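You operate a simulated robot arm through the tools that you are given. There is no shell and no other tool. Be economical: measure what you need, move in short steps, check, and stop when the job is done.

You run a simulated two-armed robot. Do the job below in one go: nothing can be reset, and whatever is moved stays where it is left.

## Task
Tip the orange tin into the wide tray and knead the leaf.
Fine: beige pad till the leaf is rolled; tin and pad go back. Set down upright: orange tin.

Only the result counts: the job must be done as asked and must still hold three seconds after the hand-in. Knocking over, shifting, dropping, spilling or breaking anything else fails it.

## Robot
Two 7-joint arms with fingered hands on one trunk, on a base that drives. Base frame: it is fixed to the floor where the robot stands at the start and does not move with it; the origin is under the middle of the robot, x ahead of it, y to its left, z up. Lengths are in mm, angles in degrees, forces in N, time in s.
The left shoulder is at the start at [70, 162, 1221], the right one opposite. With the tool pointing down near the work surface each hand reaches from about 220 to 800 mm from the robot's upright axis, wherever it stands, measured 20 degrees to its own side. Places, roughly: wide tray [700, 100, 800]. Payload 4 kg a hand.
The tool frame of a hand sits at the grasp point between the pads (the TCP): z along the fingers, y along the line on which they close. The tips reach 26 mm beyond it. Largest opening 132 mm; the body of the gripper starts 73 mm behind the TCP. The gripper is a hand of 4 fingers: y runs from the thumb to the fingers, the wrist lies at [0, 0, -224] in the tool frame, and closing takes about 1.5 s.
Orientation is that of the tool frame in the base frame, as [roll, pitch, yaw] about the fixed x, y, z axes, in that order (R = Rz(yaw) Ry(pitch) Rx(roll)). With the fingers straight down and closing along the base's y, the tool's x points along the base's -x, its y along +y and its z along -z.

## Interface
- The arms move only by the tool move_arm. It takes "left_steps", "right_steps" or both (then of equal length, played together; a hand with none holds still); each is a list of rows, each an object of numbers (a shift or turn left out is 0, a gripper value left out holds the last): "rx", "ry", "rz": the turn, a rotation vector about the tool's x, y, z in degrees; "dx", "dy", "dz": the shift along the tool's x, y, z in mm; "grip": the closure in counts, from 0 (fully open) to 255 (shut). In form: [{"rx": .., "ry": .., "rz": .., "dx": .., "dy": .., "dz": .., "grip": ..}, ...]. A call has 1 to 20 rows; each row shifts and turns the commanded pose from where the row before left it, along the tool's axes as they then stand. Rows are played at 5 a second. More than 50 mm and 8.6 degrees between two rows, or a gripper value outside its range, and nothing of the call is played. Where a pose cannot be reached the arm comes as near as it can. A force on the tool above 40 N (or 10 N above the force at the start of the call, whichever is more), or a blocked arm, ends the call early, and 0.2 s more pass. Each finger travels about 45 mm/s and halts on what it meets, pressing with about 28 N; the grip force reading is that of the motor and also rises with nothing between the fingers. The clock runs only during rows and for 0.2 s after the last one: add rows that do not move to give the fingers time. It gives the time, the measured TCP pose, the force on the tool (base axes), the opening and the grip force at its end, in the units of the frame above (readings bear some noise), with the torque about the TCP (base axes, N m) and any sound that the robot's microphone picked up, and new pictures: "views" is both (left out), scene, wrist or none (wrist: the cameras of the hands that moved).
- Cameras (640 x 400 px; columns grow to the right, rows downward): "scene" is now at [124, 25.2, 1427.8]; the picture's right is [0.32, -0.95, -0.00], its down [-0.73, -0.24, -0.64] and it looks along [0.61, 0.20, -0.76] (base axes); focal length 214 px, centre (320, 200). "left" rides on the left gripper at [-73, 6, -94] in its tool frame; the picture's right is [-0.08, -1.00, 0.00], its down [0.78, -0.06, -0.62] and it looks along [0.61, -0.05, 0.79] (tool axes); focal length 230 px, centre (320, 200). "right" rides on the right gripper at [73, 6, -94] in its tool frame; the picture's right is [-0.08, 1.00, 0.00], its down [-0.79, -0.06, -0.62] and it looks along [-0.61, -0.05, 0.79] (tool axes); focal length 230 px, centre (320, 200).
- raise_lower(by): slides the trunk up (or, below 0, down) by that many mm; the arms and the scene camera ride with it, the base frame stays. It gives what a move gives, with no picture.
- steer(legs): drives the robot by 1 to 6 legs, each [ahead, left, turn to the left] in mm, mm and degrees, along the robot's own axes; the way and the turn of a leg run together, so that a leg with both is an arc; at most 1500 mm and 180 degrees a leg. The arms and the cameras ride along, it lands a little off, and it stops where it bumps. It gives what a move gives, and a new picture of the scene camera.
- hand_shape(shape, hand): the hand has 4 fingers and takes this shape, open, in about a second: jaw (thumb against the fingers, like two jaws); tri (thumb and two fingers); tip (a fingertip pinch); poke (one finger out to press); point (the index stretched); flat (the hand flat); cup (the hand cupped); fist (a fist). The gripper value then closes the fingers along that shape, each until it touches; the sizes above hold for jaw. It gives what a move gives, with no picture.
- head_to(pan, tilt): turns the head with the scene camera to pan (to the left, within 86 degrees either way) and tilt (down, from -29 to 69), counted from straight ahead of the robot. It gives what a move gives, and a new picture of the scene camera.
- locate(camera, pixels): for up to 12 pixels [column, row] of the newest picture of that camera ("zoom" is the newest enlarged one), the place [x, y, z] in the base frame of the surface seen there, good to about 3 mm. It takes no simulated time.
- inspect(camera, box): a new picture of the part [left, top, right, bottom] of that camera's present view, enlarged. It takes no simulated time.
- job_done(): hands the job in; it is judged then, once.

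Work in short steps. Measure before you move; look again where a grasp or a placing could have gone wrong, and mend it. You have 80 turns and 260 pictures in all, those below and enlarged ones among them. Open the grippers and draw the arms clear of the work before you hand the job in, unless the task says otherwise; then end with one line.

The tools are called after "Emit:" by a JSON object that holds its "api" and its "payload". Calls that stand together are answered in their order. move_arm: Moves the arms, as the interface text tells. Its arguments: {"type":"object","properties":{"left_steps":{"type":"array","items":{"type":"object","properties":{"rx":{"type":"number"},"ry":{"type":"number"},"rz":{"type":"number"},"dx":{"type":"number"},"dy":{"type":"number"},"dz":{"type":"number"},"grip":{"type":"number"}}}},"right_steps":{"type":"array","items":{"type":"object","properties":{"rx":{"type":"number"},"ry":{"type":"number"},"rz":{"type":"number"},"dx":{"type":"number"},"dy":{"type":"number"},"dz":{"type":"number"},"grip":{"type":"number"}}}},"views":{"type":"string","enum":["both","scene","wrist","none"]}},"required":[]} The other tools are called the same way: raise_lower (by) slides the trunk up or down; hand_shape (shape, hand) gives the hand a shape; steer (legs) drives the base; head_to (pan, tilt) turns the head that bears the scene camera; locate (camera, pixels) gives the place of the surface under pixels of a picture; inspect (camera, box) takes an enlarged picture of a part of a camera's view; job_done () hands the job in.

At the start:

```text
time: 0.0
left_eef_pos: [593.9, 273.7, 1197.2]
left_tool_rot: [-179.9, 0.0, 180.0]
left_force: [0.6, 0.7, 0.0]
left_moment: [-0.02, -0.01, 0.01]
left_width: 131.7
left_gripper_force: 0.1
left_shape: jaw
right_eef_pos: [633.7, -217.1, 1143.7]
right_tool_rot: [-180.0, 0.0, 180.0]
right_force: [-0.2, -1.2, 0.3]
right_moment: [0.0, -0.03, -0.03]
right_width: 131.7
right_gripper_force: 0.1
right_shape: jaw
trunk travel left (down, up): [-700.0, 240.0]
robot x, y, heading: [-1.5, -4.0, 0.1]
head pan, tilt: [18.4, 49.9]
```

scene: 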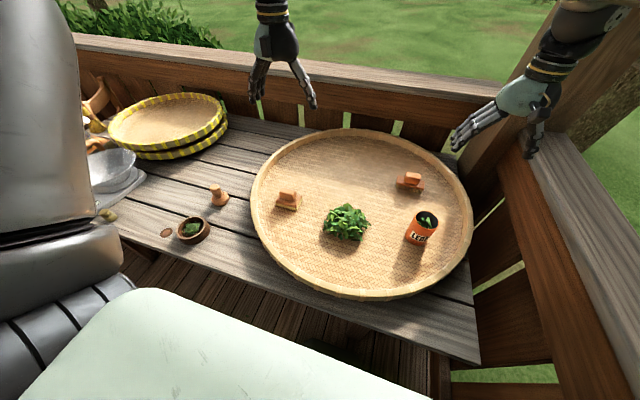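
right: 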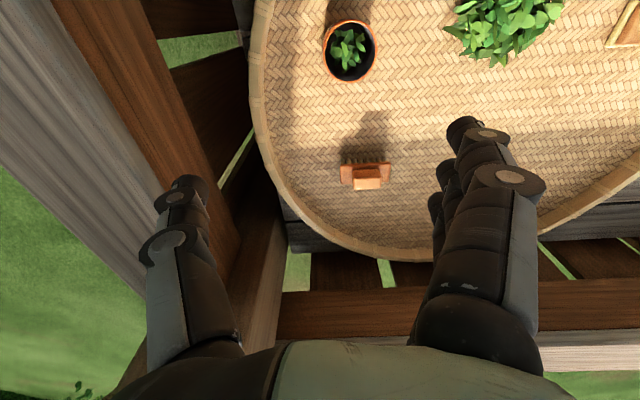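
left: 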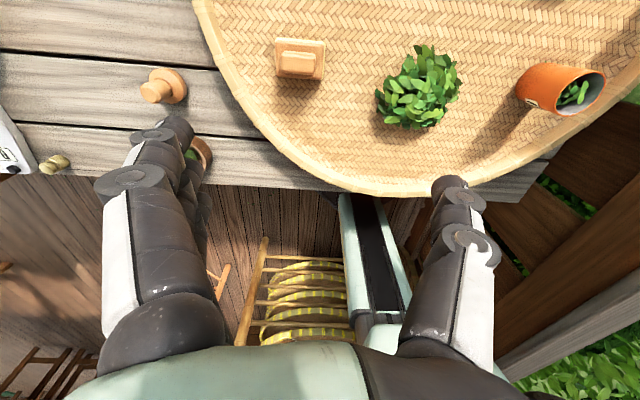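

The scene shows the tray with the orange tin at (421,228), a leaf heap at (346,222), and two pad-like tools at (288,200) and (410,182). I enlarge these to tell them apart and locate them.

Emit:
{"api": "inspect", "payload": {"camera": "scene", "box": [250, 150, 470, 290]}}

Emit:
{"api": "inspect", "payload": {"camera": "scene", "box": [90, 130, 250, 250]}}

Emit:
{"api": "locate", "payload": {"camera": "scene", "pixels": [[288, 194], [288, 206], [411, 178], [411, 188], [427, 217], [418, 238], [346, 222], [345, 205], [330, 235], [365, 235], [219, 190], [268, 215]]}}

```text
2.86 times, centred on (360, 220) of scene
```

zoom: 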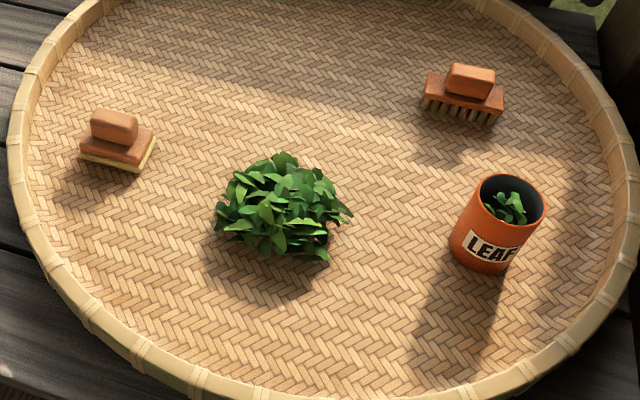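

```text
3.33 times, centred on (170, 190) of scene
```

zoom: 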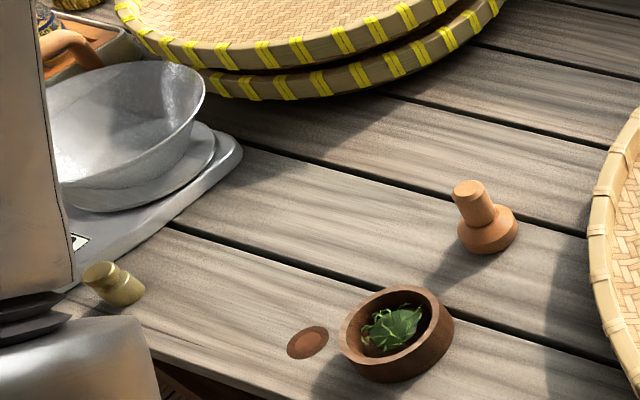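

```text
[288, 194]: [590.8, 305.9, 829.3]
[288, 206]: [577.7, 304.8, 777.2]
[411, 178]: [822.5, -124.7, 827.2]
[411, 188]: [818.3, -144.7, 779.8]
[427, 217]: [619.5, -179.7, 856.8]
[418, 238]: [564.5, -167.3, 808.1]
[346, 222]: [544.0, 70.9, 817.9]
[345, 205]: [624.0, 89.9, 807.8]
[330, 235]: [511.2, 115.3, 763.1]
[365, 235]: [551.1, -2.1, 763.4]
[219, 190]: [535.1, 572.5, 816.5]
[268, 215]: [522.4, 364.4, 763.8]
```

The beige-bottomed pad is the left tool, at about (584,305). The right one is a bristle brush. I measure the tin and the tray rim now.

Emit:
{"api": "inspect", "payload": {"camera": "scene", "box": [380, 190, 480, 260]}}

Emit:
{"api": "locate", "payload": {"camera": "scene", "pixels": [[415, 214], [437, 219], [428, 210], [422, 229], [407, 236], [425, 243], [380, 297], [440, 283], [468, 250], [330, 287], [472, 225], [440, 150]]}}

```text
5.71 times, centred on (430, 225) of scene
```

zoom: 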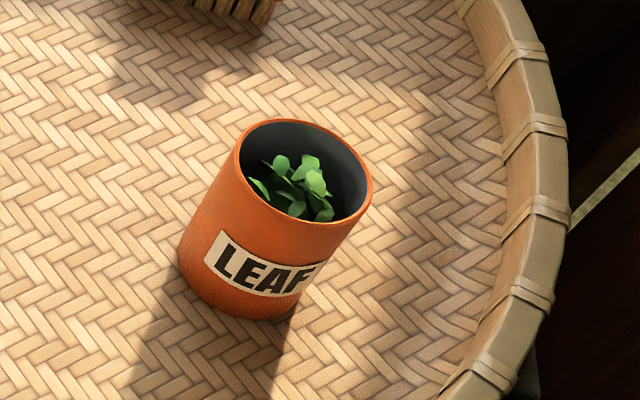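

```text
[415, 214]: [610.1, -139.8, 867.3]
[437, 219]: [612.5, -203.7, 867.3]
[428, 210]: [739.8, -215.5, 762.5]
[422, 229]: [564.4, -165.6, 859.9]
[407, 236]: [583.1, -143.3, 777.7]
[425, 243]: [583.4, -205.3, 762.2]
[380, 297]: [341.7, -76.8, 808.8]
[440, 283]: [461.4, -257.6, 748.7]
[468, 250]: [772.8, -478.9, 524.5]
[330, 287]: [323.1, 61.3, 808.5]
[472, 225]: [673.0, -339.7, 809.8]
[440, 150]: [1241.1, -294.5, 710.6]
```

I locate the tin rim and base from the zoom picture, with its rim at about (305,172) and its base at about (230,310).

Emit:
{"api": "locate", "payload": {"camera": "zoom", "pixels": [[240, 155], [371, 190], [310, 122], [285, 216], [240, 312], [184, 268], [325, 262], [300, 205], [450, 395], [510, 290], [545, 210], [495, 370]]}}

Emit:
{"api": "inspect", "payload": {"camera": "scene", "box": [260, 175, 320, 217]}}

```text
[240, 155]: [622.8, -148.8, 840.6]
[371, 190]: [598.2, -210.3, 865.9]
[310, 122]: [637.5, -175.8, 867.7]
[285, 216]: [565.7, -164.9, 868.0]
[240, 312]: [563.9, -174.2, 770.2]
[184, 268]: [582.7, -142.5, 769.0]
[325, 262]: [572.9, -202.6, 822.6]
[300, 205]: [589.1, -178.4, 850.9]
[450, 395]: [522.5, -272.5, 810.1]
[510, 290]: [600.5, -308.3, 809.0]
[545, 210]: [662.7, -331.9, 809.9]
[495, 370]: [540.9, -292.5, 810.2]
```

```text
9.52 times, centred on (290, 196) of scene
```

zoom: 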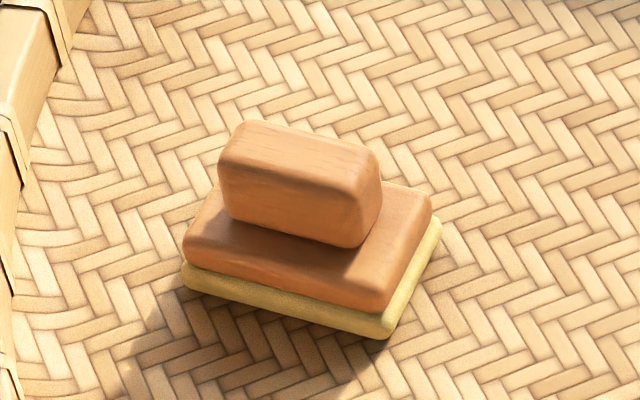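

Tin centre is about (601,-175), diameter about 72, top at z 868. The rim is at z 810. Next I measure the pad handle from the zoom picture.

Emit:
{"api": "locate", "payload": {"camera": "zoom", "pixels": [[245, 130], [375, 155], [350, 195], [230, 170], [300, 150], [190, 240], [425, 205], [375, 300], [385, 330], [185, 280], [435, 225], [290, 270]]}}

Emit:
{"api": "head_to", "payload": {"pan": 0, "tilt": 50}}

```text
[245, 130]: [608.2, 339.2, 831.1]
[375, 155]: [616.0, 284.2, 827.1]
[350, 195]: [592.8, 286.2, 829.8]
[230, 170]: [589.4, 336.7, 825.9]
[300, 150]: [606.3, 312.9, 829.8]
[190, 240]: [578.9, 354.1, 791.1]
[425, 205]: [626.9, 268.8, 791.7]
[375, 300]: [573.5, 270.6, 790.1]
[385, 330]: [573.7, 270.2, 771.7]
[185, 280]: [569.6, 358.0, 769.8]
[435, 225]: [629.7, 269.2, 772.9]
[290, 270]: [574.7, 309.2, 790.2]
```

```text
time: 0.8
left_eef_pos: [594.6, 274.6, 1197.8]
left_tool_rot: [180.0, -0.1, -180.0]
left_force: [-0.2, -0.7, 0.0]
left_moment: [0.02, -0.02, 0.01]
left_width: 131.8
left_gripper_force: 0.0
left_shape: jaw
right_eef_pos: [633.9, -217.9, 1142.1]
right_tool_rot: [179.9, 0.0, 179.9]
right_force: [0.2, -0.2, -1.0]
right_moment: [-0.02, -0.03, 0.03]
right_width: 131.8
right_gripper_force: 0.0
right_shape: jaw
trunk travel left (down, up): [-700.0, 240.0]
robot x, y, heading: [0.9, 1.2, 0.3]
head pan, tilt: [0.0, 50.0]
```

scene: 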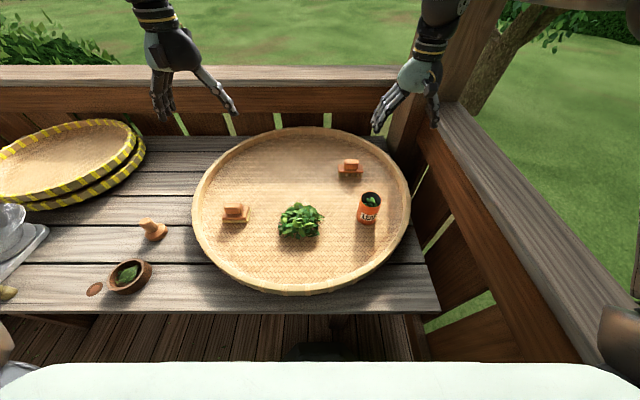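

Pad centre is about (600,312), with the handle's long side along y and its thickness about 28 along x. I bring the right hand back and tilt it forward (fingers 25° below horizontal) behind the tin.

Emit:
{"api": "move_arm", "payload": {"right_steps": [{"dx": 41, "dy": 10.7, "dz": 30}, {"dx": 41, "dy": 10.7, "dz": 30}, {"dx": 41, "dy": 10.7, "dz": 30}, {"dx": 41, "dy": 10.7, "dz": 30}, {"ry": -6.5}, {"ry": -6.5}, {"ry": -6.5}, {"ry": -6.5}, {"ry": -6.5}, {"ry": -6.5}, {"ry": -6.5}, {"ry": -6.5}, {"ry": -6.5}, {"ry": -6.5}, {}]}}

```text
refused: row 1 steps farther than a row can; nothing moved
```

The first row went over 50 mm in total, so I use smaller rows.

Emit:
{"api": "move_arm", "payload": {"right_steps": [{"dx": 33, "dy": 8.6, "dz": 24}, {"dx": 33, "dy": 8.6, "dz": 24}, {"dx": 33, "dy": 8.6, "dz": 24}, {"dx": 33, "dy": 8.6, "dz": 24}, {"dx": 33, "dy": 8.6, "dz": 24}, {"ry": -6.5}, {"ry": -6.5}, {"ry": -6.5}, {"ry": -6.5}, {"ry": -6.5}, {"ry": -6.5}, {"ry": -6.5}, {"ry": -6.5}, {"ry": -6.5}, {"ry": -6.5}, {}, {}]}}

```text
time: 4.4
left_eef_pos: [594.8, 272.0, 1197.5]
left_tool_rot: [-180.0, 0.0, -179.9]
left_force: [0.0, -0.2, -1.2]
left_moment: [-0.03, 0.0, -0.01]
left_width: 131.7
left_gripper_force: 0.0
left_shape: jaw
right_eef_pos: [514.8, -163.6, 1014.9]
right_tool_rot: [179.9, 64.6, 179.8]
right_force: [-1.3, 0.6, -0.3]
right_moment: [-0.02, 0.0, -0.02]
right_width: 132.1
right_gripper_force: 0.1
right_shape: jaw
right hand out of reach, approached as far as the arm can: row 11, 12, 13, 14, 15
trunk travel left (down, up): [-700.0, 240.0]
robot x, y, heading: [3.5, -0.8, 0.0]
head pan, tilt: [0.0, 50.0]
```

scene: 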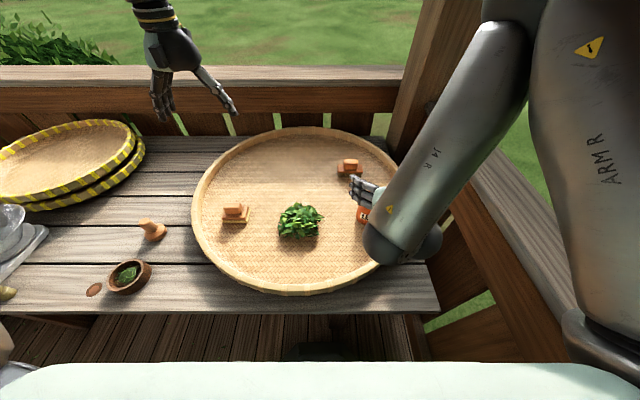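
right: 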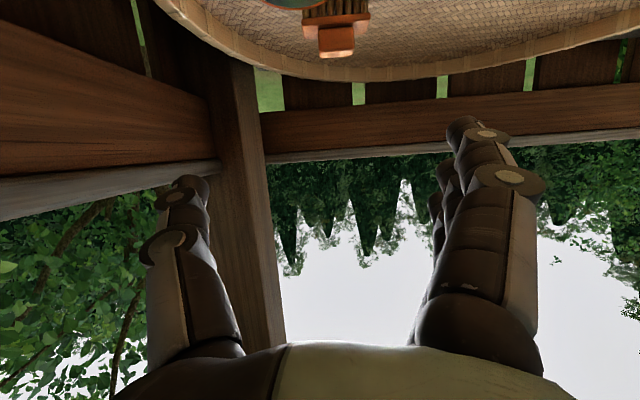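

The hand reached the tilt, but the TCP stopped at (515,-164,1015) because it is too close to the shoulder. I check where the arm's lower end sits before going down.

Emit:
{"api": "locate", "payload": {"camera": "scene", "pixels": [[395, 245], [435, 240], [370, 240], [420, 160], [500, 80], [360, 190], [450, 200], [540, 30], [367, 205], [600, 340]]}}

```text
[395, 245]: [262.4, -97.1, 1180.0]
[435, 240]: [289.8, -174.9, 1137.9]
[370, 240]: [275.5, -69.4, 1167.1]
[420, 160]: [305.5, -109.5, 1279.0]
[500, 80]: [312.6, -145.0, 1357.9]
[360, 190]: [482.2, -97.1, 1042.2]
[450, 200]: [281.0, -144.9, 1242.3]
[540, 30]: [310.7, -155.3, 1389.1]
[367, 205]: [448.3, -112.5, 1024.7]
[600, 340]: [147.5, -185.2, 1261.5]
```

The forearm is vertical with the wrist at z about 1130, well clear of the tray. I move down behind the tin.

Emit:
{"api": "move_arm", "payload": {"right_steps": [{"dx": 30, "dz": 14}, {"dx": 30, "dz": 14}, {"dx": 30, "dz": 14}, {"dx": 30, "dz": 14}, {}]}}

```text
time: 5.6
left_eef_pos: [594.3, 274.2, 1198.1]
left_tool_rot: [-179.9, -0.1, 180.0]
left_force: [0.0, -0.8, -0.4]
left_moment: [-0.01, -0.01, 0.01]
left_width: 131.7
left_gripper_force: 0.0
left_shape: jaw
right_eef_pos: [546.4, -161.5, 950.9]
right_tool_rot: [180.0, 64.6, -180.0]
right_force: [0.2, -0.1, 0.0]
right_moment: [0.02, 0.04, -0.05]
right_width: 132.0
right_gripper_force: 0.0
right_shape: jaw
right hand out of reach, approached as far as the arm can: row 1, 2, 3, 4
trunk travel left (down, up): [-700.0, 240.0]
robot x, y, heading: [-1.4, 2.0, 0.0]
head pan, tilt: [0.0, 50.0]
```

scene: 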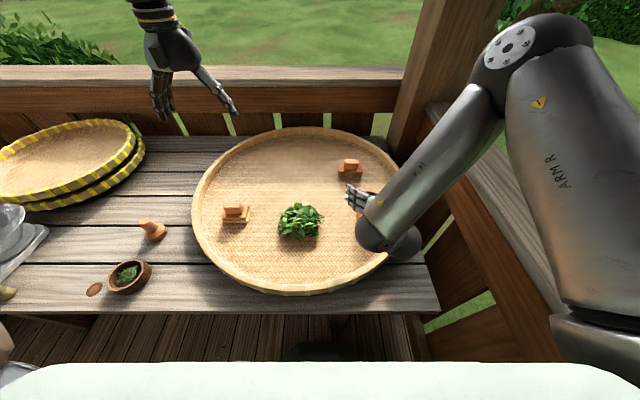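
right: 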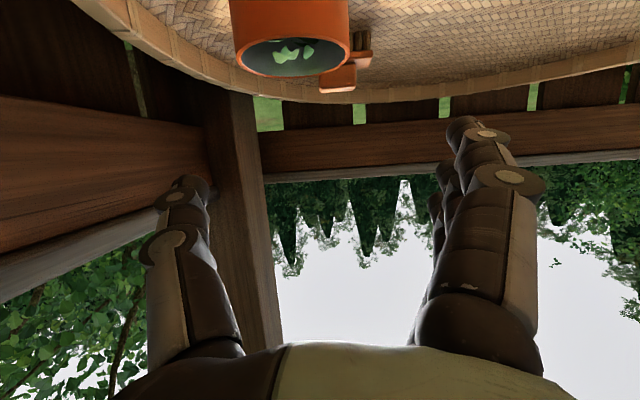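

The wrist limit pushes the hand forward, so I need more distance. I back the base by 150 and then lower the trunk a little so the forearm comes in flatter.

Emit:
{"api": "steer", "payload": {"legs": [[-150, 0, 0]]}}

Emit:
{"api": "raise_lower", "payload": {"by": -60}}

```text
time: 7.0
left_eef_pos: [447.4, 272.4, 1195.2]
left_tool_rot: [179.9, -0.1, 179.8]
left_force: [0.1, -0.4, 0.6]
left_moment: [-0.01, -0.02, -0.01]
left_width: 131.9
left_gripper_force: 0.1
left_shape: jaw
right_eef_pos: [394.8, -161.5, 950.4]
right_tool_rot: [179.9, 64.6, 179.7]
right_force: [-0.2, 0.7, 0.5]
right_moment: [0.0, 0.02, -0.01]
right_width: 131.8
right_gripper_force: 0.1
right_shape: jaw
trunk travel left (down, up): [-700.0, 240.0]
robot x, y, heading: [-149.8, -1.9, -0.3]
head pan, tilt: [0.0, 50.0]
```

scene: 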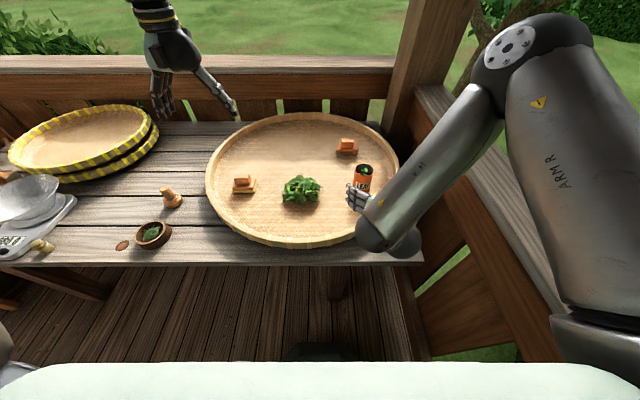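

```text
time: 8.0
left_eef_pos: [446.5, 271.6, 1137.9]
left_tool_rot: [180.0, 0.0, 179.7]
left_force: [0.5, -0.9, 0.0]
left_moment: [0.04, 0.01, -0.02]
left_width: 131.8
left_gripper_force: 0.0
left_shape: jaw
right_eef_pos: [393.7, -163.0, 891.8]
right_tool_rot: [179.9, 64.6, 179.9]
right_force: [-0.9, 1.0, -0.4]
right_moment: [-0.01, 0.04, 0.0]
right_width: 132.0
right_gripper_force: 0.1
right_shape: jaw
trunk travel left (down, up): [-640.0, 300.0]
robot x, y, heading: [-146.1, -1.8, -0.2]
head pan, tilt: [0.0, 50.0]
```

The TCP is at (394,-163,892). I move about 100 forward and 12 right and see whether it tracks.

Emit:
{"api": "move_arm", "payload": {"right_steps": [{"dx": -14, "dy": -4, "dz": 30}, {"dx": -14, "dy": -4, "dz": 30}, {"dx": -14, "dy": -4, "dz": 30}, {}, {}]}}

```text
time: 9.2
left_eef_pos: [445.4, 272.2, 1136.2]
left_tool_rot: [180.0, 0.1, 179.9]
left_force: [-0.9, 0.1, 0.1]
left_moment: [0.0, -0.02, 0.0]
left_width: 131.7
left_gripper_force: 0.1
left_shape: jaw
right_eef_pos: [492.7, -175.7, 890.4]
right_tool_rot: [179.9, 64.6, 179.8]
right_force: [-0.3, 0.2, 0.0]
right_moment: [0.01, 0.02, 0.01]
right_width: 132.1
right_gripper_force: 0.1
right_shape: jaw
trunk travel left (down, up): [-640.0, 300.0]
robot x, y, heading: [-151.1, 0.7, -0.1]
head pan, tilt: [0.0, 50.0]
```

scene: 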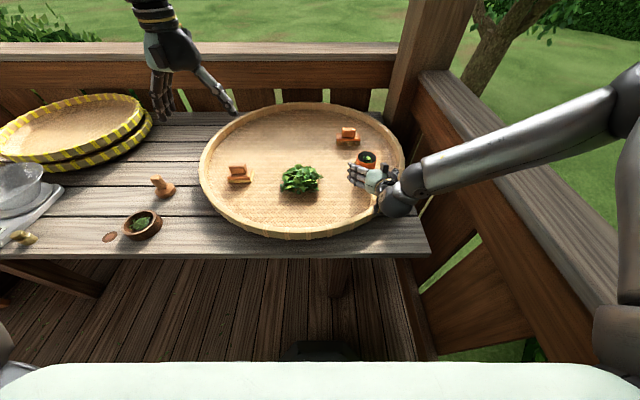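
right: 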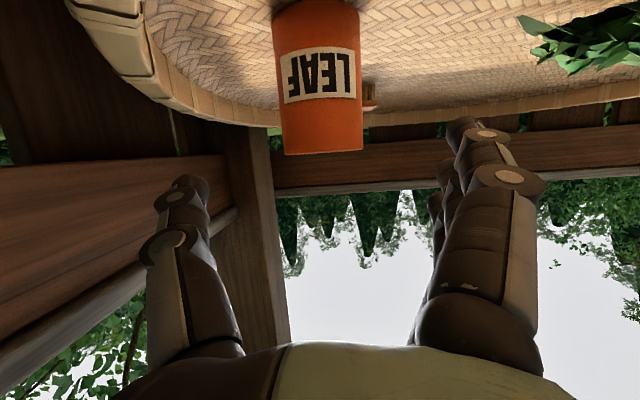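

Tracking is good and the tin is centred between the fingers (column about 318). I go forward over the tin at this height and then down to z about 835, so the hand straddles it clear of the rim.

Emit:
{"api": "move_arm", "payload": {"right_steps": [{"dx": -15.2, "dz": 32.6}, {"dx": -15.2, "dz": 32.6}, {"dx": -15.2, "dz": 32.6}, {}, {"dx": 16.6, "dz": 7.8}, {"dx": 16.6, "dz": 7.8}, {"dx": 16.6, "dz": 7.8}, {}, {}]}}

```text
time: 11.2
left_eef_pos: [444.3, 273.7, 1138.7]
left_tool_rot: [-180.0, 0.0, 179.8]
left_force: [0.0, -0.7, -0.5]
left_moment: [0.01, -0.02, 0.0]
left_width: 131.9
left_gripper_force: 0.2
left_shape: jaw
right_eef_pos: [601.0, -174.5, 836.1]
right_tool_rot: [179.9, 64.8, 179.7]
right_force: [-0.3, -0.5, -0.6]
right_moment: [0.01, 0.02, 0.0]
right_width: 131.9
right_gripper_force: 0.0
right_shape: jaw
trunk travel left (down, up): [-640.0, 300.0]
robot x, y, heading: [-151.0, 0.2, -0.3]
head pan, tilt: [0.0, 50.0]
```

scene: 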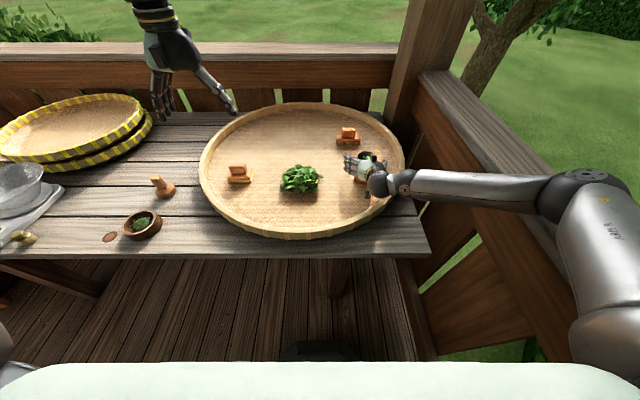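
right: 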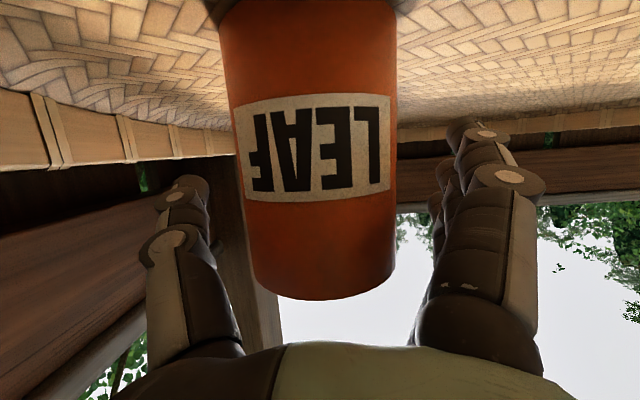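

The tin sits between thumb and fingers. I close the grip.

Emit:
{"api": "move_arm", "payload": {"right_steps": [{"grip": 200}, {}, {}, {}, {}, {}, {}, {}, {}], "views": "wrist"}}

```text
time: 13.2
left_eef_pos: [444.5, 271.1, 1137.4]
left_tool_rot: [179.9, -0.1, 179.8]
left_force: [-0.1, -0.9, -0.2]
left_moment: [-0.05, 0.05, 0.01]
left_width: 131.7
left_gripper_force: 0.2
left_shape: jaw
right_eef_pos: [601.5, -173.6, 836.2]
right_tool_rot: [180.0, 64.8, 179.9]
right_force: [0.3, -0.7, 1.4]
right_moment: [0.05, 0.01, -0.01]
right_width: 59.3
right_gripper_force: 28.3
right_shape: jaw
trunk travel left (down, up): [-640.0, 300.0]
robot x, y, heading: [-150.8, 1.1, -0.1]
head pan, tilt: [0.0, 50.0]
```

right: 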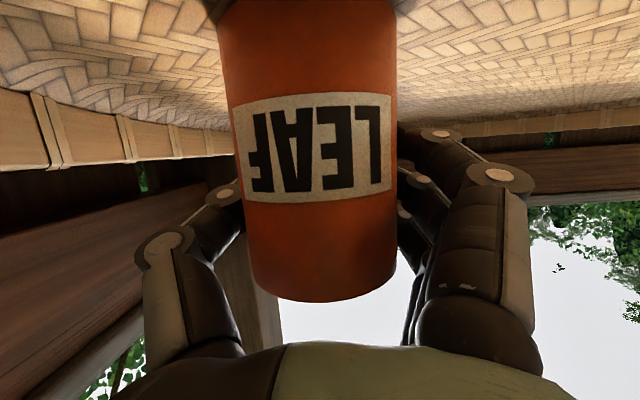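

Gripped: width 59, 28 N. I lift about 100 mm straight up, slowly.

Emit:
{"api": "move_arm", "payload": {"right_steps": [{"dx": -9, "dz": -4.2}, {"dx": -18, "dz": -8.4}, {"dx": -18, "dz": -8.4}, {"dx": -18, "dz": -8.4}, {"dx": -18, "dz": -8.4}, {"dx": -9, "dz": -4.2}, {}]}}

```text
time: 15.0
left_eef_pos: [444.5, 278.9, 1136.6]
left_tool_rot: [-179.6, 0.2, -179.9]
left_force: [0.1, -0.3, 0.2]
left_moment: [0.0, 0.0, 0.0]
left_width: 131.8
left_gripper_force: 0.0
left_shape: jaw
right_eef_pos: [619.3, -183.7, 991.3]
right_tool_rot: [-178.4, 69.2, -179.1]
right_force: [-1.3, 0.4, -1.9]
right_moment: [-0.02, -0.06, -0.01]
right_width: 59.3
right_gripper_force: 27.8
right_shape: jaw
trunk travel left (down, up): [-640.0, 300.0]
robot x, y, heading: [-148.8, -3.7, 0.1]
head pan, tilt: [0.0, 50.0]
stopped in row 7 (right hand): the arm was blocked; the commanded pose is now the measured one
```

scene: 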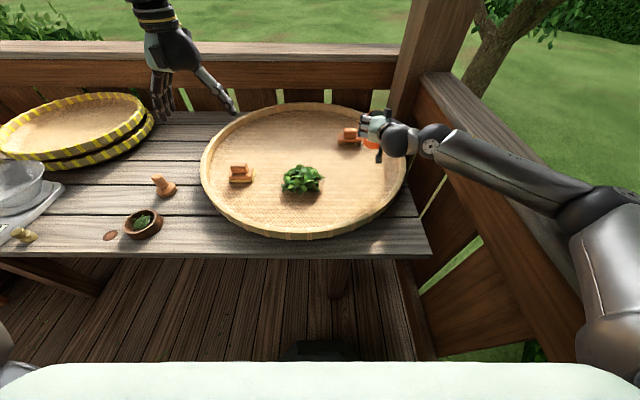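
right: 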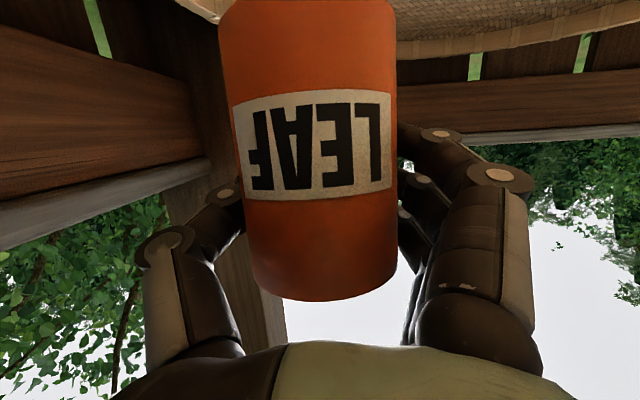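

The hand jumped to z 991 and was reported blocked. The elbow at (600,205) looks near the right railing, so I check the clearances.

Emit:
{"api": "locate", "payload": {"camera": "scene", "pixels": [[600, 205], [520, 170], [435, 143], [580, 235], [540, 210], [480, 115], [520, 250], [610, 330], [560, 150], [395, 140], [500, 190], [460, 150]]}}

Emit:
{"api": "head_to", "payload": {"pan": -40, "tilt": 40}}

```text
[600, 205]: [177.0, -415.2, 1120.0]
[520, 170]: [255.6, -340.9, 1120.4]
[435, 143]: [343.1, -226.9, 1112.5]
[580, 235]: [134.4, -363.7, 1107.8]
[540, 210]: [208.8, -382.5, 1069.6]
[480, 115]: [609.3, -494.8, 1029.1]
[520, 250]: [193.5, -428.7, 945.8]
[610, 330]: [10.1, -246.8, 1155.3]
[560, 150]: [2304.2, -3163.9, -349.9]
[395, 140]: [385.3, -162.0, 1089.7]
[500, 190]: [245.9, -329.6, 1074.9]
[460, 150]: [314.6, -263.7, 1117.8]
```

```text
time: 16.1
left_eef_pos: [443.8, 277.2, 1137.5]
left_tool_rot: [-179.6, 0.1, -179.9]
left_force: [-0.4, 0.5, 0.1]
left_moment: [-0.04, -0.04, -0.04]
left_width: 131.8
left_gripper_force: 0.1
left_shape: jaw
right_eef_pos: [619.8, -181.0, 989.1]
right_tool_rot: [-178.5, 69.1, -179.2]
right_force: [0.3, 0.3, -1.3]
right_moment: [-0.01, -0.01, 0.0]
right_width: 59.2
right_gripper_force: 27.5
right_shape: jaw
trunk travel left (down, up): [-640.0, 300.0]
robot x, y, heading: [-148.1, -2.5, 0.2]
head pan, tilt: [-40.0, 40.0]
```

scene: 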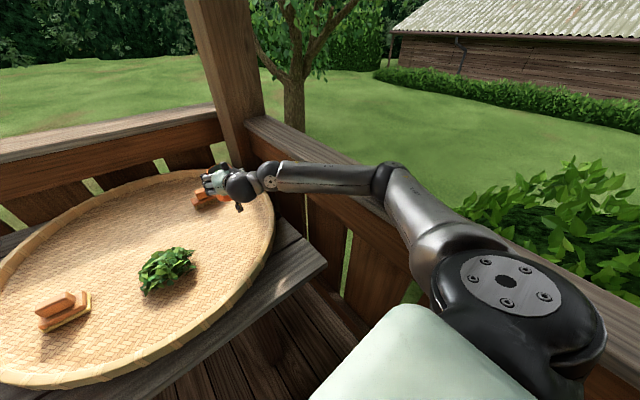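

The rail top is at z about 1030, y about -430, and the elbow at (177,-415) sits right on its edge. I want to shift the base left for clearance, so I look at the floor on the left first.

Emit:
{"api": "head_to", "payload": {"pan": 60, "tilt": 60}}

```text
time: 17.8
left_eef_pos: [444.3, 278.4, 1137.7]
left_tool_rot: [-179.7, 0.1, -179.9]
left_force: [-0.7, 0.0, -0.3]
left_moment: [-0.02, 0.01, -0.02]
left_width: 131.5
left_gripper_force: 0.1
left_shape: jaw
right_eef_pos: [618.4, -181.1, 990.3]
right_tool_rot: [-178.6, 69.0, -179.2]
right_force: [-0.7, 0.7, -2.7]
right_moment: [0.01, -0.02, -0.04]
right_width: 59.4
right_gripper_force: 27.7
right_shape: jaw
trunk travel left (down, up): [-640.0, 300.0]
robot x, y, heading: [-149.5, -3.5, 0.1]
head pan, tilt: [60.0, 60.0]
```

scene: 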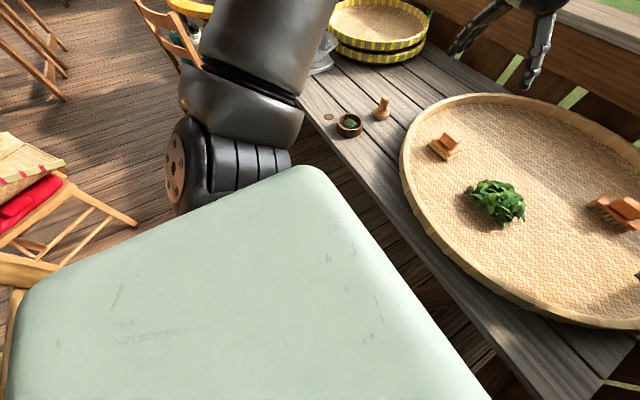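

There is furniture at the left, with a stool or rack at (30,200) and (100,210). I measure how close it is.

Emit:
{"api": "locate", "payload": {"camera": "scene", "pixels": [[130, 222], [60, 200], [20, 270], [10, 300], [10, 380], [20, 190], [150, 190], [165, 60], [120, 150], [80, 255]]}}

```text
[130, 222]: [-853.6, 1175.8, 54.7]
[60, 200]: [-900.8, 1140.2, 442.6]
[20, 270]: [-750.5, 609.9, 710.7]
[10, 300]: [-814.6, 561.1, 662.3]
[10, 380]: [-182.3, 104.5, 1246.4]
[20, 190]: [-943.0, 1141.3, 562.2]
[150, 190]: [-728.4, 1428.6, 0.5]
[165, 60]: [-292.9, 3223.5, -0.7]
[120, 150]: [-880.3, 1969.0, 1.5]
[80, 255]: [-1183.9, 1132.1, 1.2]
```

The nearest furniture is at (-750,610), so a 150 mm shift to the left is clear. It also carries the tin toward the leaf heap, held high at z 990.

Emit:
{"api": "steer", "payload": {"legs": [[0, 150, 0]]}}

Emit:
{"api": "head_to", "payload": {"pan": -10, "tilt": 48}}

```text
time: 19.2
left_eef_pos: [449.4, 419.2, 1135.9]
left_tool_rot: [180.0, -0.1, 179.8]
left_force: [-0.2, 0.5, -0.5]
left_moment: [0.01, 0.0, 0.04]
left_width: 131.9
left_gripper_force: 0.1
left_shape: jaw
right_eef_pos: [618.6, -38.4, 974.5]
right_tool_rot: [-179.3, 67.9, 179.8]
right_force: [0.3, -0.5, -2.4]
right_moment: [0.0, -0.01, 0.0]
right_width: 59.0
right_gripper_force: 27.5
right_shape: jaw
trunk travel left (down, up): [-640.0, 300.0]
robot x, y, heading: [-144.8, 145.5, -0.2]
head pan, tilt: [60.0, 60.0]
```

scene: 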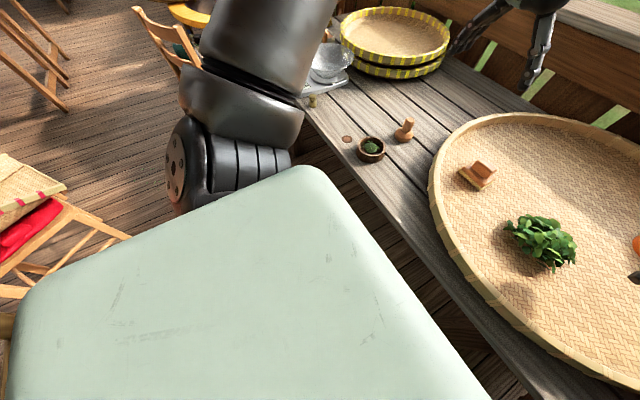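

```text
time: 20.6
left_eef_pos: [447.0, 419.1, 1136.1]
left_tool_rot: [-180.0, 0.0, 180.0]
left_force: [0.1, 0.2, 1.1]
left_moment: [0.01, -0.01, 0.02]
left_width: 131.7
left_gripper_force: 0.1
left_shape: jaw
right_eef_pos: [617.5, -38.9, 975.3]
right_tool_rot: [-179.4, 68.0, 179.8]
right_force: [0.5, -0.6, -1.1]
right_moment: [0.05, -0.01, -0.04]
right_width: 58.9
right_gripper_force: 27.9
right_shape: jaw
trunk travel left (down, up): [-640.0, 300.0]
robot x, y, heading: [-144.2, 144.0, 0.1]
head pan, tilt: [-10.0, 48.0]
```

scene: 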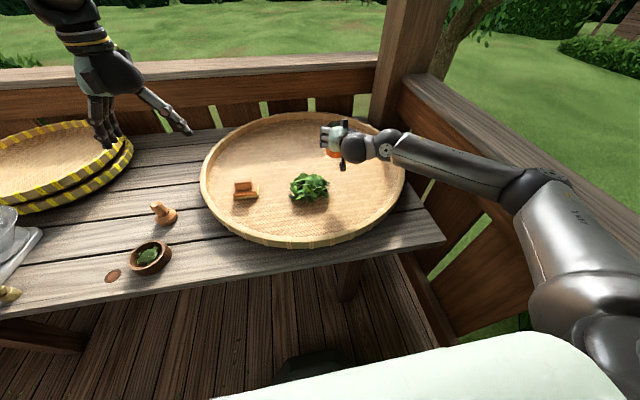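

The tin is held at (617,-39,975). I move it next to the heap and level the hand to horizontal, ready to roll.

Emit:
{"api": "move_arm", "payload": {"right_steps": [{"dx": 11, "dy": 9, "dz": -4}, {"dx": 11, "dy": 9, "dz": -4}, {"dx": 11, "dy": 9, "dz": -4}, {"dx": 11, "dy": 9, "dz": -4}, {"ry": -5.5}, {"ry": -5.5}, {"ry": -5.5}, {"ry": -5.5}, {}]}}

```text
time: 22.6
left_eef_pos: [446.4, 420.7, 1137.4]
left_tool_rot: [180.0, 0.0, 179.9]
left_force: [0.1, -0.4, -0.5]
left_moment: [0.04, -0.03, 0.01]
left_width: 131.7
left_gripper_force: 0.0
left_shape: jaw
right_eef_pos: [586.9, -2.1, 941.2]
right_tool_rot: [-75.6, 89.7, -76.3]
right_force: [0.4, 0.7, -2.5]
right_moment: [0.01, -0.01, 0.0]
right_width: 58.7
right_gripper_force: 28.3
right_shape: jaw
trunk travel left (down, up): [-640.0, 300.0]
robot x, y, heading: [-148.7, 143.7, 0.0]
head pan, tilt: [-10.0, 48.0]
```

scene: 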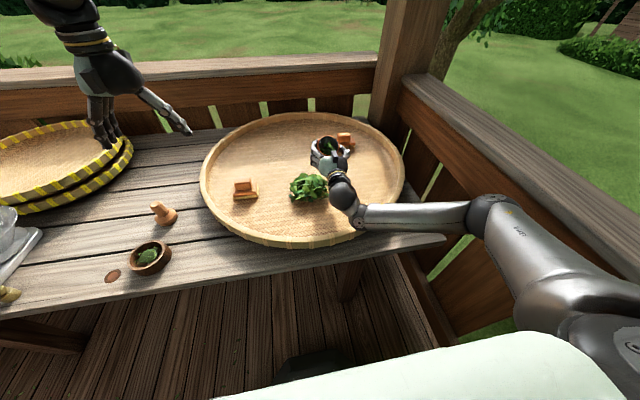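
right: 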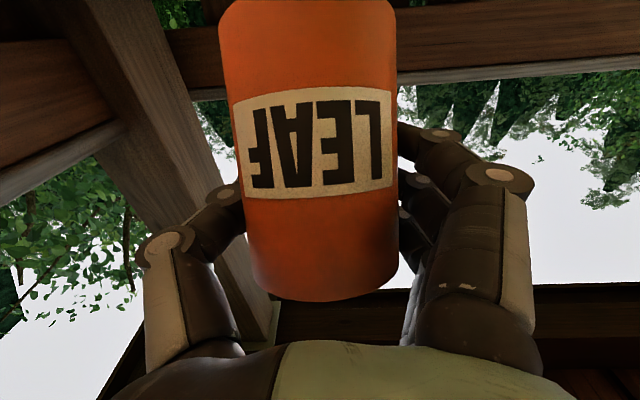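

The hand is level, with the tin at (587,-2,941) beside the heap. I roll left 64° first and check that it follows.

Emit:
{"api": "move_arm", "payload": {"right_steps": [{"rz": -8}, {"rz": -8}, {"rz": -8}, {"rz": -8}, {"rz": -8}, {"rz": -8}, {"rz": -8}, {"rz": -8}, {}]}}

```text
time: 24.6
left_eef_pos: [447.4, 420.6, 1137.6]
left_tool_rot: [-179.9, -0.1, 179.9]
left_force: [0.3, -0.6, -0.9]
left_moment: [0.04, 0.02, 0.02]
left_width: 131.8
left_gripper_force: 0.1
left_shape: jaw
right_eef_pos: [586.9, -3.4, 941.0]
right_tool_rot: [-90.0, 25.7, -90.8]
right_force: [-0.2, 0.8, -1.8]
right_moment: [0.02, 0.01, -0.01]
right_width: 58.3
right_gripper_force: 27.9
right_shape: jaw
trunk travel left (down, up): [-640.0, 300.0]
robot x, y, heading: [-148.5, 148.4, -0.1]
head pan, tilt: [-10.0, 48.0]
```

scene: 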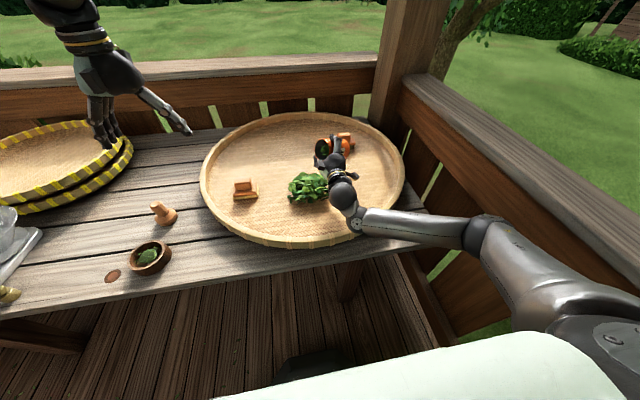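
right: 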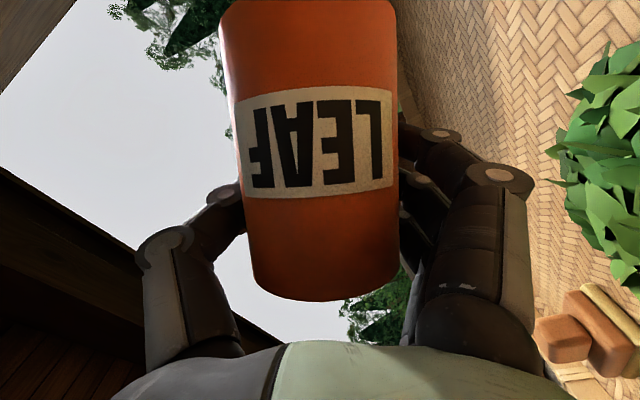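

The roll follows and nothing has fallen yet. I lower a little toward the heap and continue to about 130°.

Emit:
{"api": "move_arm", "payload": {"right_steps": [{"dy": 9}, {"dy": 9}, {"rz": -8}, {"rz": -8}, {"rz": -8}, {"rz": -8}, {"rz": -8}, {"rz": -8}, {"rz": -8}, {"rz": -8}, {}, {}, {}, {}]}}

```text
time: 27.6
left_eef_pos: [447.7, 419.0, 1135.8]
left_tool_rot: [180.0, 0.0, 179.8]
left_force: [-0.3, 0.4, 0.3]
left_moment: [-0.03, 0.01, 0.01]
left_width: 131.8
left_gripper_force: 0.2
left_shape: jaw
right_eef_pos: [586.6, 5.2, 922.8]
right_tool_rot: [-90.0, -38.2, -90.7]
right_force: [-0.3, -1.0, -0.1]
right_moment: [0.01, 0.04, -0.01]
right_width: 58.3
right_gripper_force: 27.8
right_shape: jaw
trunk travel left (down, up): [-640.0, 300.0]
robot x, y, heading: [-149.3, 146.4, -0.4]
head pan, tilt: [-10.0, 48.0]
```

scene: 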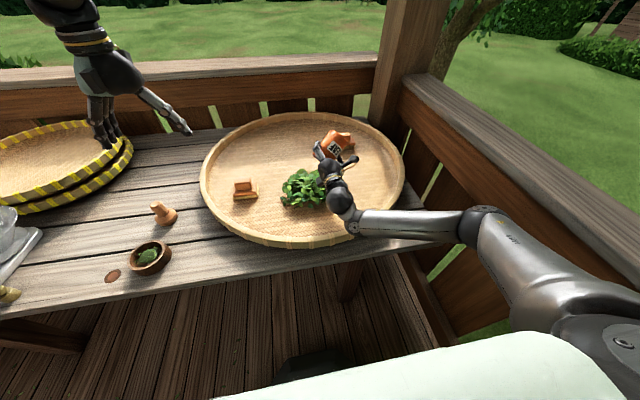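
right: 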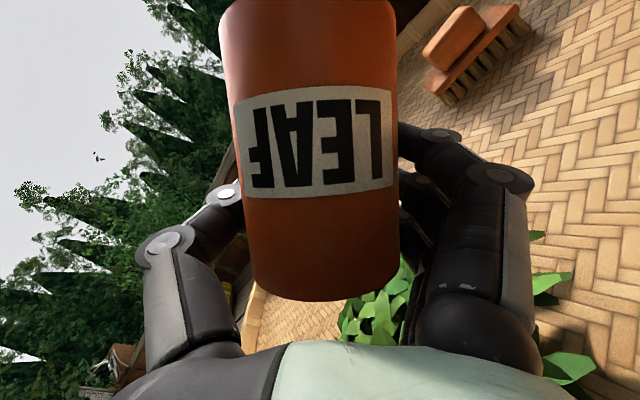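

The heap looks larger and the load on the hand has dropped. I zoom in to check.

Emit:
{"api": "inspect", "payload": {"camera": "scene", "box": [250, 110, 390, 220]}}

```text
3.64 times, centred on (320, 165) of scene
```

zoom: 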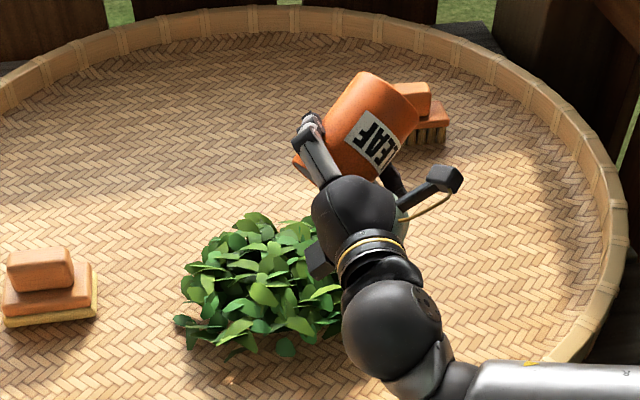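

The heap has clearly grown. I tilt a bit more and hold to empty the tin, then roll it back upright.

Emit:
{"api": "move_arm", "payload": {"right_steps": [{"rz": -8}, {"rz": -8}, {}, {}, {}, {}, {}, {}], "views": "none"}}

Emit:
{"api": "move_arm", "payload": {"right_steps": [{"rz": 8}, {"rz": 8}, {"rz": 8}, {"rz": 8}, {"rz": 8}, {"rz": 8}, {"rz": 8}, {"rz": 8}, {"rz": 8}, {"rz": 8}, {"rz": 8}, {"rz": 8}, {"rz": 8}, {"rz": 8}, {"rz": 8}, {"rz": 8}, {"rz": 8}, {"rz": 8}, {}]}}

```text
time: 29.4
left_eef_pos: [446.8, 418.7, 1137.6]
left_tool_rot: [-180.0, -0.1, 179.9]
left_force: [-0.6, -0.5, 0.1]
left_moment: [0.0, 0.01, 0.04]
left_width: 131.9
left_gripper_force: 0.0
left_shape: jaw
right_eef_pos: [586.8, 5.5, 923.5]
right_tool_rot: [-90.0, -54.2, -90.7]
right_force: [0.3, -0.3, -1.3]
right_moment: [-0.01, -0.01, 0.0]
right_width: 58.3
right_gripper_force: 28.5
right_shape: jaw
trunk travel left (down, up): [-640.0, 300.0]
robot x, y, heading: [-144.9, 147.4, -0.2]
head pan, tilt: [-10.0, 48.0]
```

```text
time: 33.4
left_eef_pos: [447.4, 419.2, 1137.3]
left_tool_rot: [179.9, -0.1, 179.8]
left_force: [0.3, -0.3, -0.1]
left_moment: [0.04, -0.03, -0.06]
left_width: 132.0
left_gripper_force: 0.0
left_shape: jaw
right_eef_pos: [586.5, 6.2, 925.4]
right_tool_rot: [-92.4, 89.9, -92.9]
right_force: [-0.1, 0.0, -0.7]
right_moment: [-0.03, 0.02, -0.01]
right_width: 58.3
right_gripper_force: 27.8
right_shape: jaw
trunk travel left (down, up): [-640.0, 300.0]
robot x, y, heading: [-150.7, 147.1, -0.3]
head pan, tilt: [-10.0, 48.0]
```

scene: 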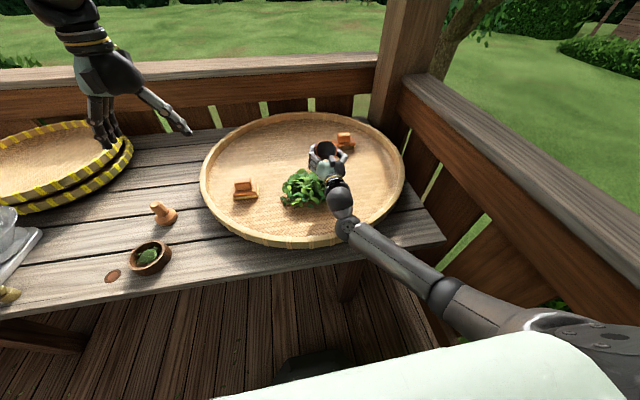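
right: 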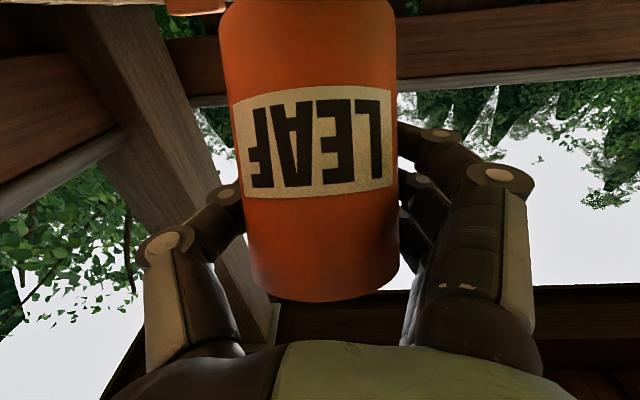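

The tin is empty and has not slipped. I pitch back to the gripping angle and carry it over its old place.

Emit:
{"api": "move_arm", "payload": {"right_steps": [{"dx": -10}, {"ry": 6.3}, {"ry": 6.3}, {"ry": 6.3}, {"ry": 6.3}, {"dy": -36, "dx": -2, "dz": 2}, {"dy": -36, "dx": -2, "dz": 2}, {"dy": -36, "dx": -2, "dz": 2}, {"dy": -36, "dx": -2, "dz": 2}, {"dy": -36, "dx": -2, "dz": 2}, {}, {}]}}

```text
time: 36.0
left_eef_pos: [446.7, 419.3, 1136.8]
left_tool_rot: [-180.0, -0.1, 179.9]
left_force: [-0.2, 1.1, 0.2]
left_moment: [-0.04, 0.01, 0.01]
left_width: 132.0
left_gripper_force: 0.1
left_shape: jaw
right_eef_pos: [596.6, -175.4, 939.8]
right_tool_rot: [-179.6, 64.8, 179.8]
right_force: [-0.2, 0.1, -2.0]
right_moment: [0.02, 0.03, 0.01]
right_width: 58.1
right_gripper_force: 27.8
right_shape: jaw
trunk travel left (down, up): [-640.0, 300.0]
robot x, y, heading: [-145.0, 148.9, -0.2]
head pan, tilt: [-10.0, 48.0]
```

scene: 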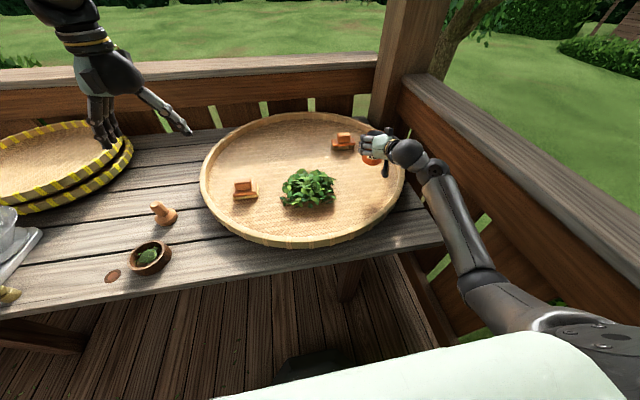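
right: 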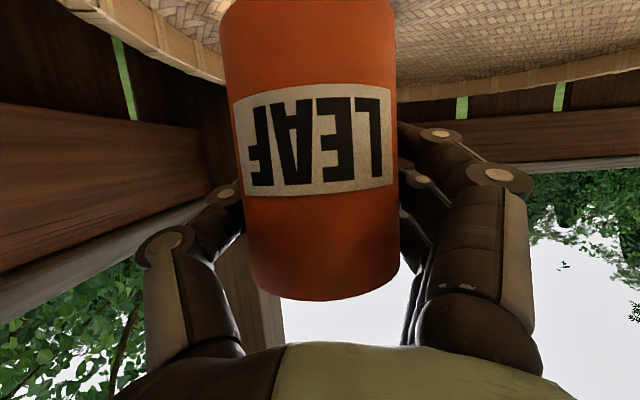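

The arm now hangs with the elbow near (480,280). I check its height against the rim and table before lowering.

Emit:
{"api": "locate", "payload": {"camera": "scene", "pixels": [[480, 280], [445, 215], [425, 175], [405, 152], [465, 240], [470, 300], [520, 310], [436, 235], [375, 160], [371, 165]]}}

```text
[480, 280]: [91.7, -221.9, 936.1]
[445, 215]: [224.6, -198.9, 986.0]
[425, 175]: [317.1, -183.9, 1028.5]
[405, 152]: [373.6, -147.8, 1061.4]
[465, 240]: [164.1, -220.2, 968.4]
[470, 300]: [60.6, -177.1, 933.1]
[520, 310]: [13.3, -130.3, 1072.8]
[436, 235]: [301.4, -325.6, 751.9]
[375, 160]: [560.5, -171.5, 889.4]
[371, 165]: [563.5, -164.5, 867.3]
```

The elbow is in front of the table edge and the forearm keeps more than 70 mm clearance. I lower 80% of the way.

Emit:
{"api": "move_arm", "payload": {"right_steps": [{"dx": 14.8, "dz": 7.8, "dy": 0.4}, {"dx": 14.8, "dz": 7.8, "dy": 0.4}, {"dx": 14.8, "dz": 7.8, "dy": 0.4}, {"dx": 14.8, "dz": 7.8, "dy": 0.4}, {"dx": 14.8, "dz": 7.8}, {}, {}]}}

```text
time: 37.6
left_eef_pos: [447.7, 418.7, 1137.1]
left_tool_rot: [179.9, -0.1, 179.8]
left_force: [0.5, 0.0, 0.3]
left_moment: [0.0, 0.02, -0.01]
left_width: 131.7
left_gripper_force: 0.0
left_shape: jaw
right_eef_pos: [601.1, -173.4, 855.1]
right_tool_rot: [-179.4, 64.8, 179.8]
right_force: [-0.3, 0.1, -0.4]
right_moment: [0.0, 0.02, 0.02]
right_width: 58.2
right_gripper_force: 28.0
right_shape: jaw
trunk travel left (down, up): [-640.0, 300.0]
robot x, y, heading: [-145.9, 143.8, 0.0]
head pan, tilt: [-10.0, 48.0]
```

scene: 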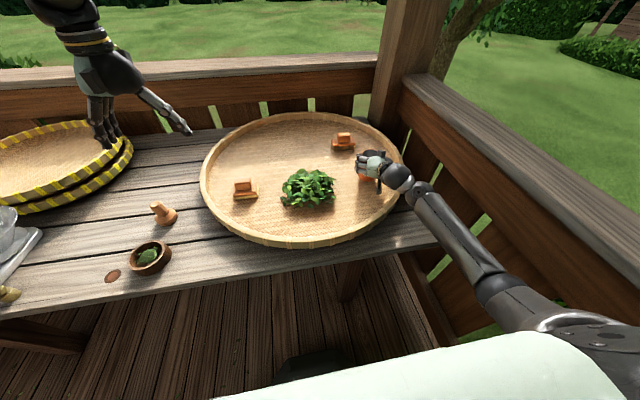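
right: 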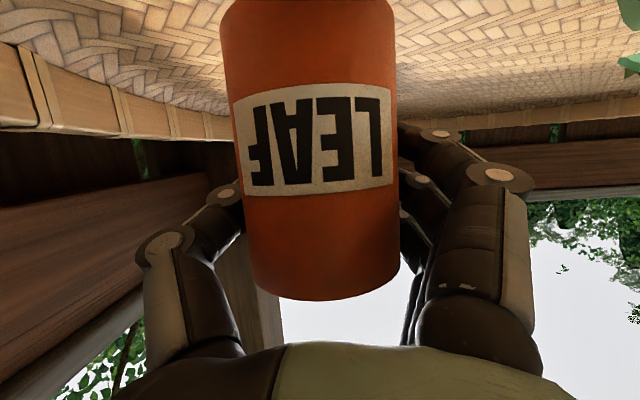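

I lower the last 19 mm in small steps, watching the force.

Emit:
{"api": "move_arm", "payload": {"right_steps": [{"dx": 4.5, "dz": 2.1}, {"dx": 4.5, "dz": 2.1}, {"dx": 3.6, "dz": 1.7}, {"dx": 1.8, "dz": 0.8}, {"dx": 1.8, "dz": 0.8}, {}, {}], "views": "none"}}

```text
time: 39.2
left_eef_pos: [447.9, 419.0, 1138.4]
left_tool_rot: [179.9, 0.0, 180.0]
left_force: [-0.3, -0.1, -0.2]
left_moment: [0.01, 0.04, -0.02]
left_width: 131.7
left_gripper_force: 0.1
left_shape: jaw
right_eef_pos: [601.3, -172.6, 838.7]
right_tool_rot: [-179.5, 64.8, 179.7]
right_force: [0.6, -0.6, 1.0]
right_moment: [-0.02, 0.04, 0.0]
right_width: 58.2
right_gripper_force: 28.2
right_shape: jaw
trunk travel left (down, up): [-640.0, 300.0]
robot x, y, heading: [-148.1, 141.8, -0.2]
head pan, tilt: [-10.0, 48.0]
```

At z 838.7 with almost no force yet, so I go about 3 mm more.

Emit:
{"api": "move_arm", "payload": {"right_steps": [{"dx": 1.4, "dz": 0.6}, {"dx": 1.2, "dz": 0.5}, {}, {}], "views": "wrist"}}

```text
time: 40.2
left_eef_pos: [445.8, 420.3, 1137.2]
left_tool_rot: [180.0, 0.0, 179.9]
left_force: [-0.1, -0.4, -0.3]
left_moment: [0.0, 0.07, 0.02]
left_width: 131.6
left_gripper_force: 0.0
left_shape: jaw
right_eef_pos: [601.0, -172.2, 836.3]
right_tool_rot: [-179.4, 64.9, 179.8]
right_force: [3.3, -0.1, 6.0]
right_moment: [0.15, 0.07, -0.04]
right_width: 58.2
right_gripper_force: 28.3
right_shape: jaw
trunk travel left (down, up): [-640.0, 300.0]
robot x, y, heading: [-148.1, 147.2, -0.0]
head pan, tilt: [-10.0, 48.0]
```

right: 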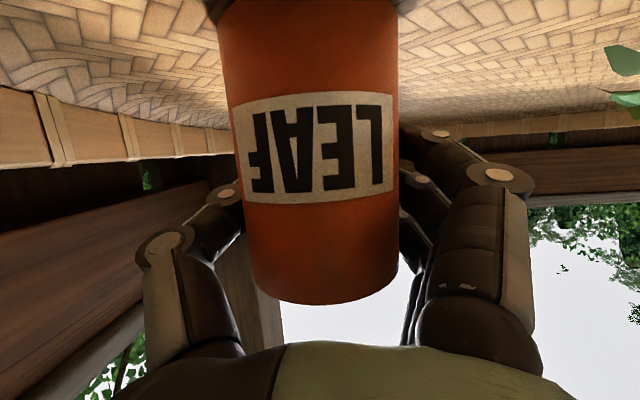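

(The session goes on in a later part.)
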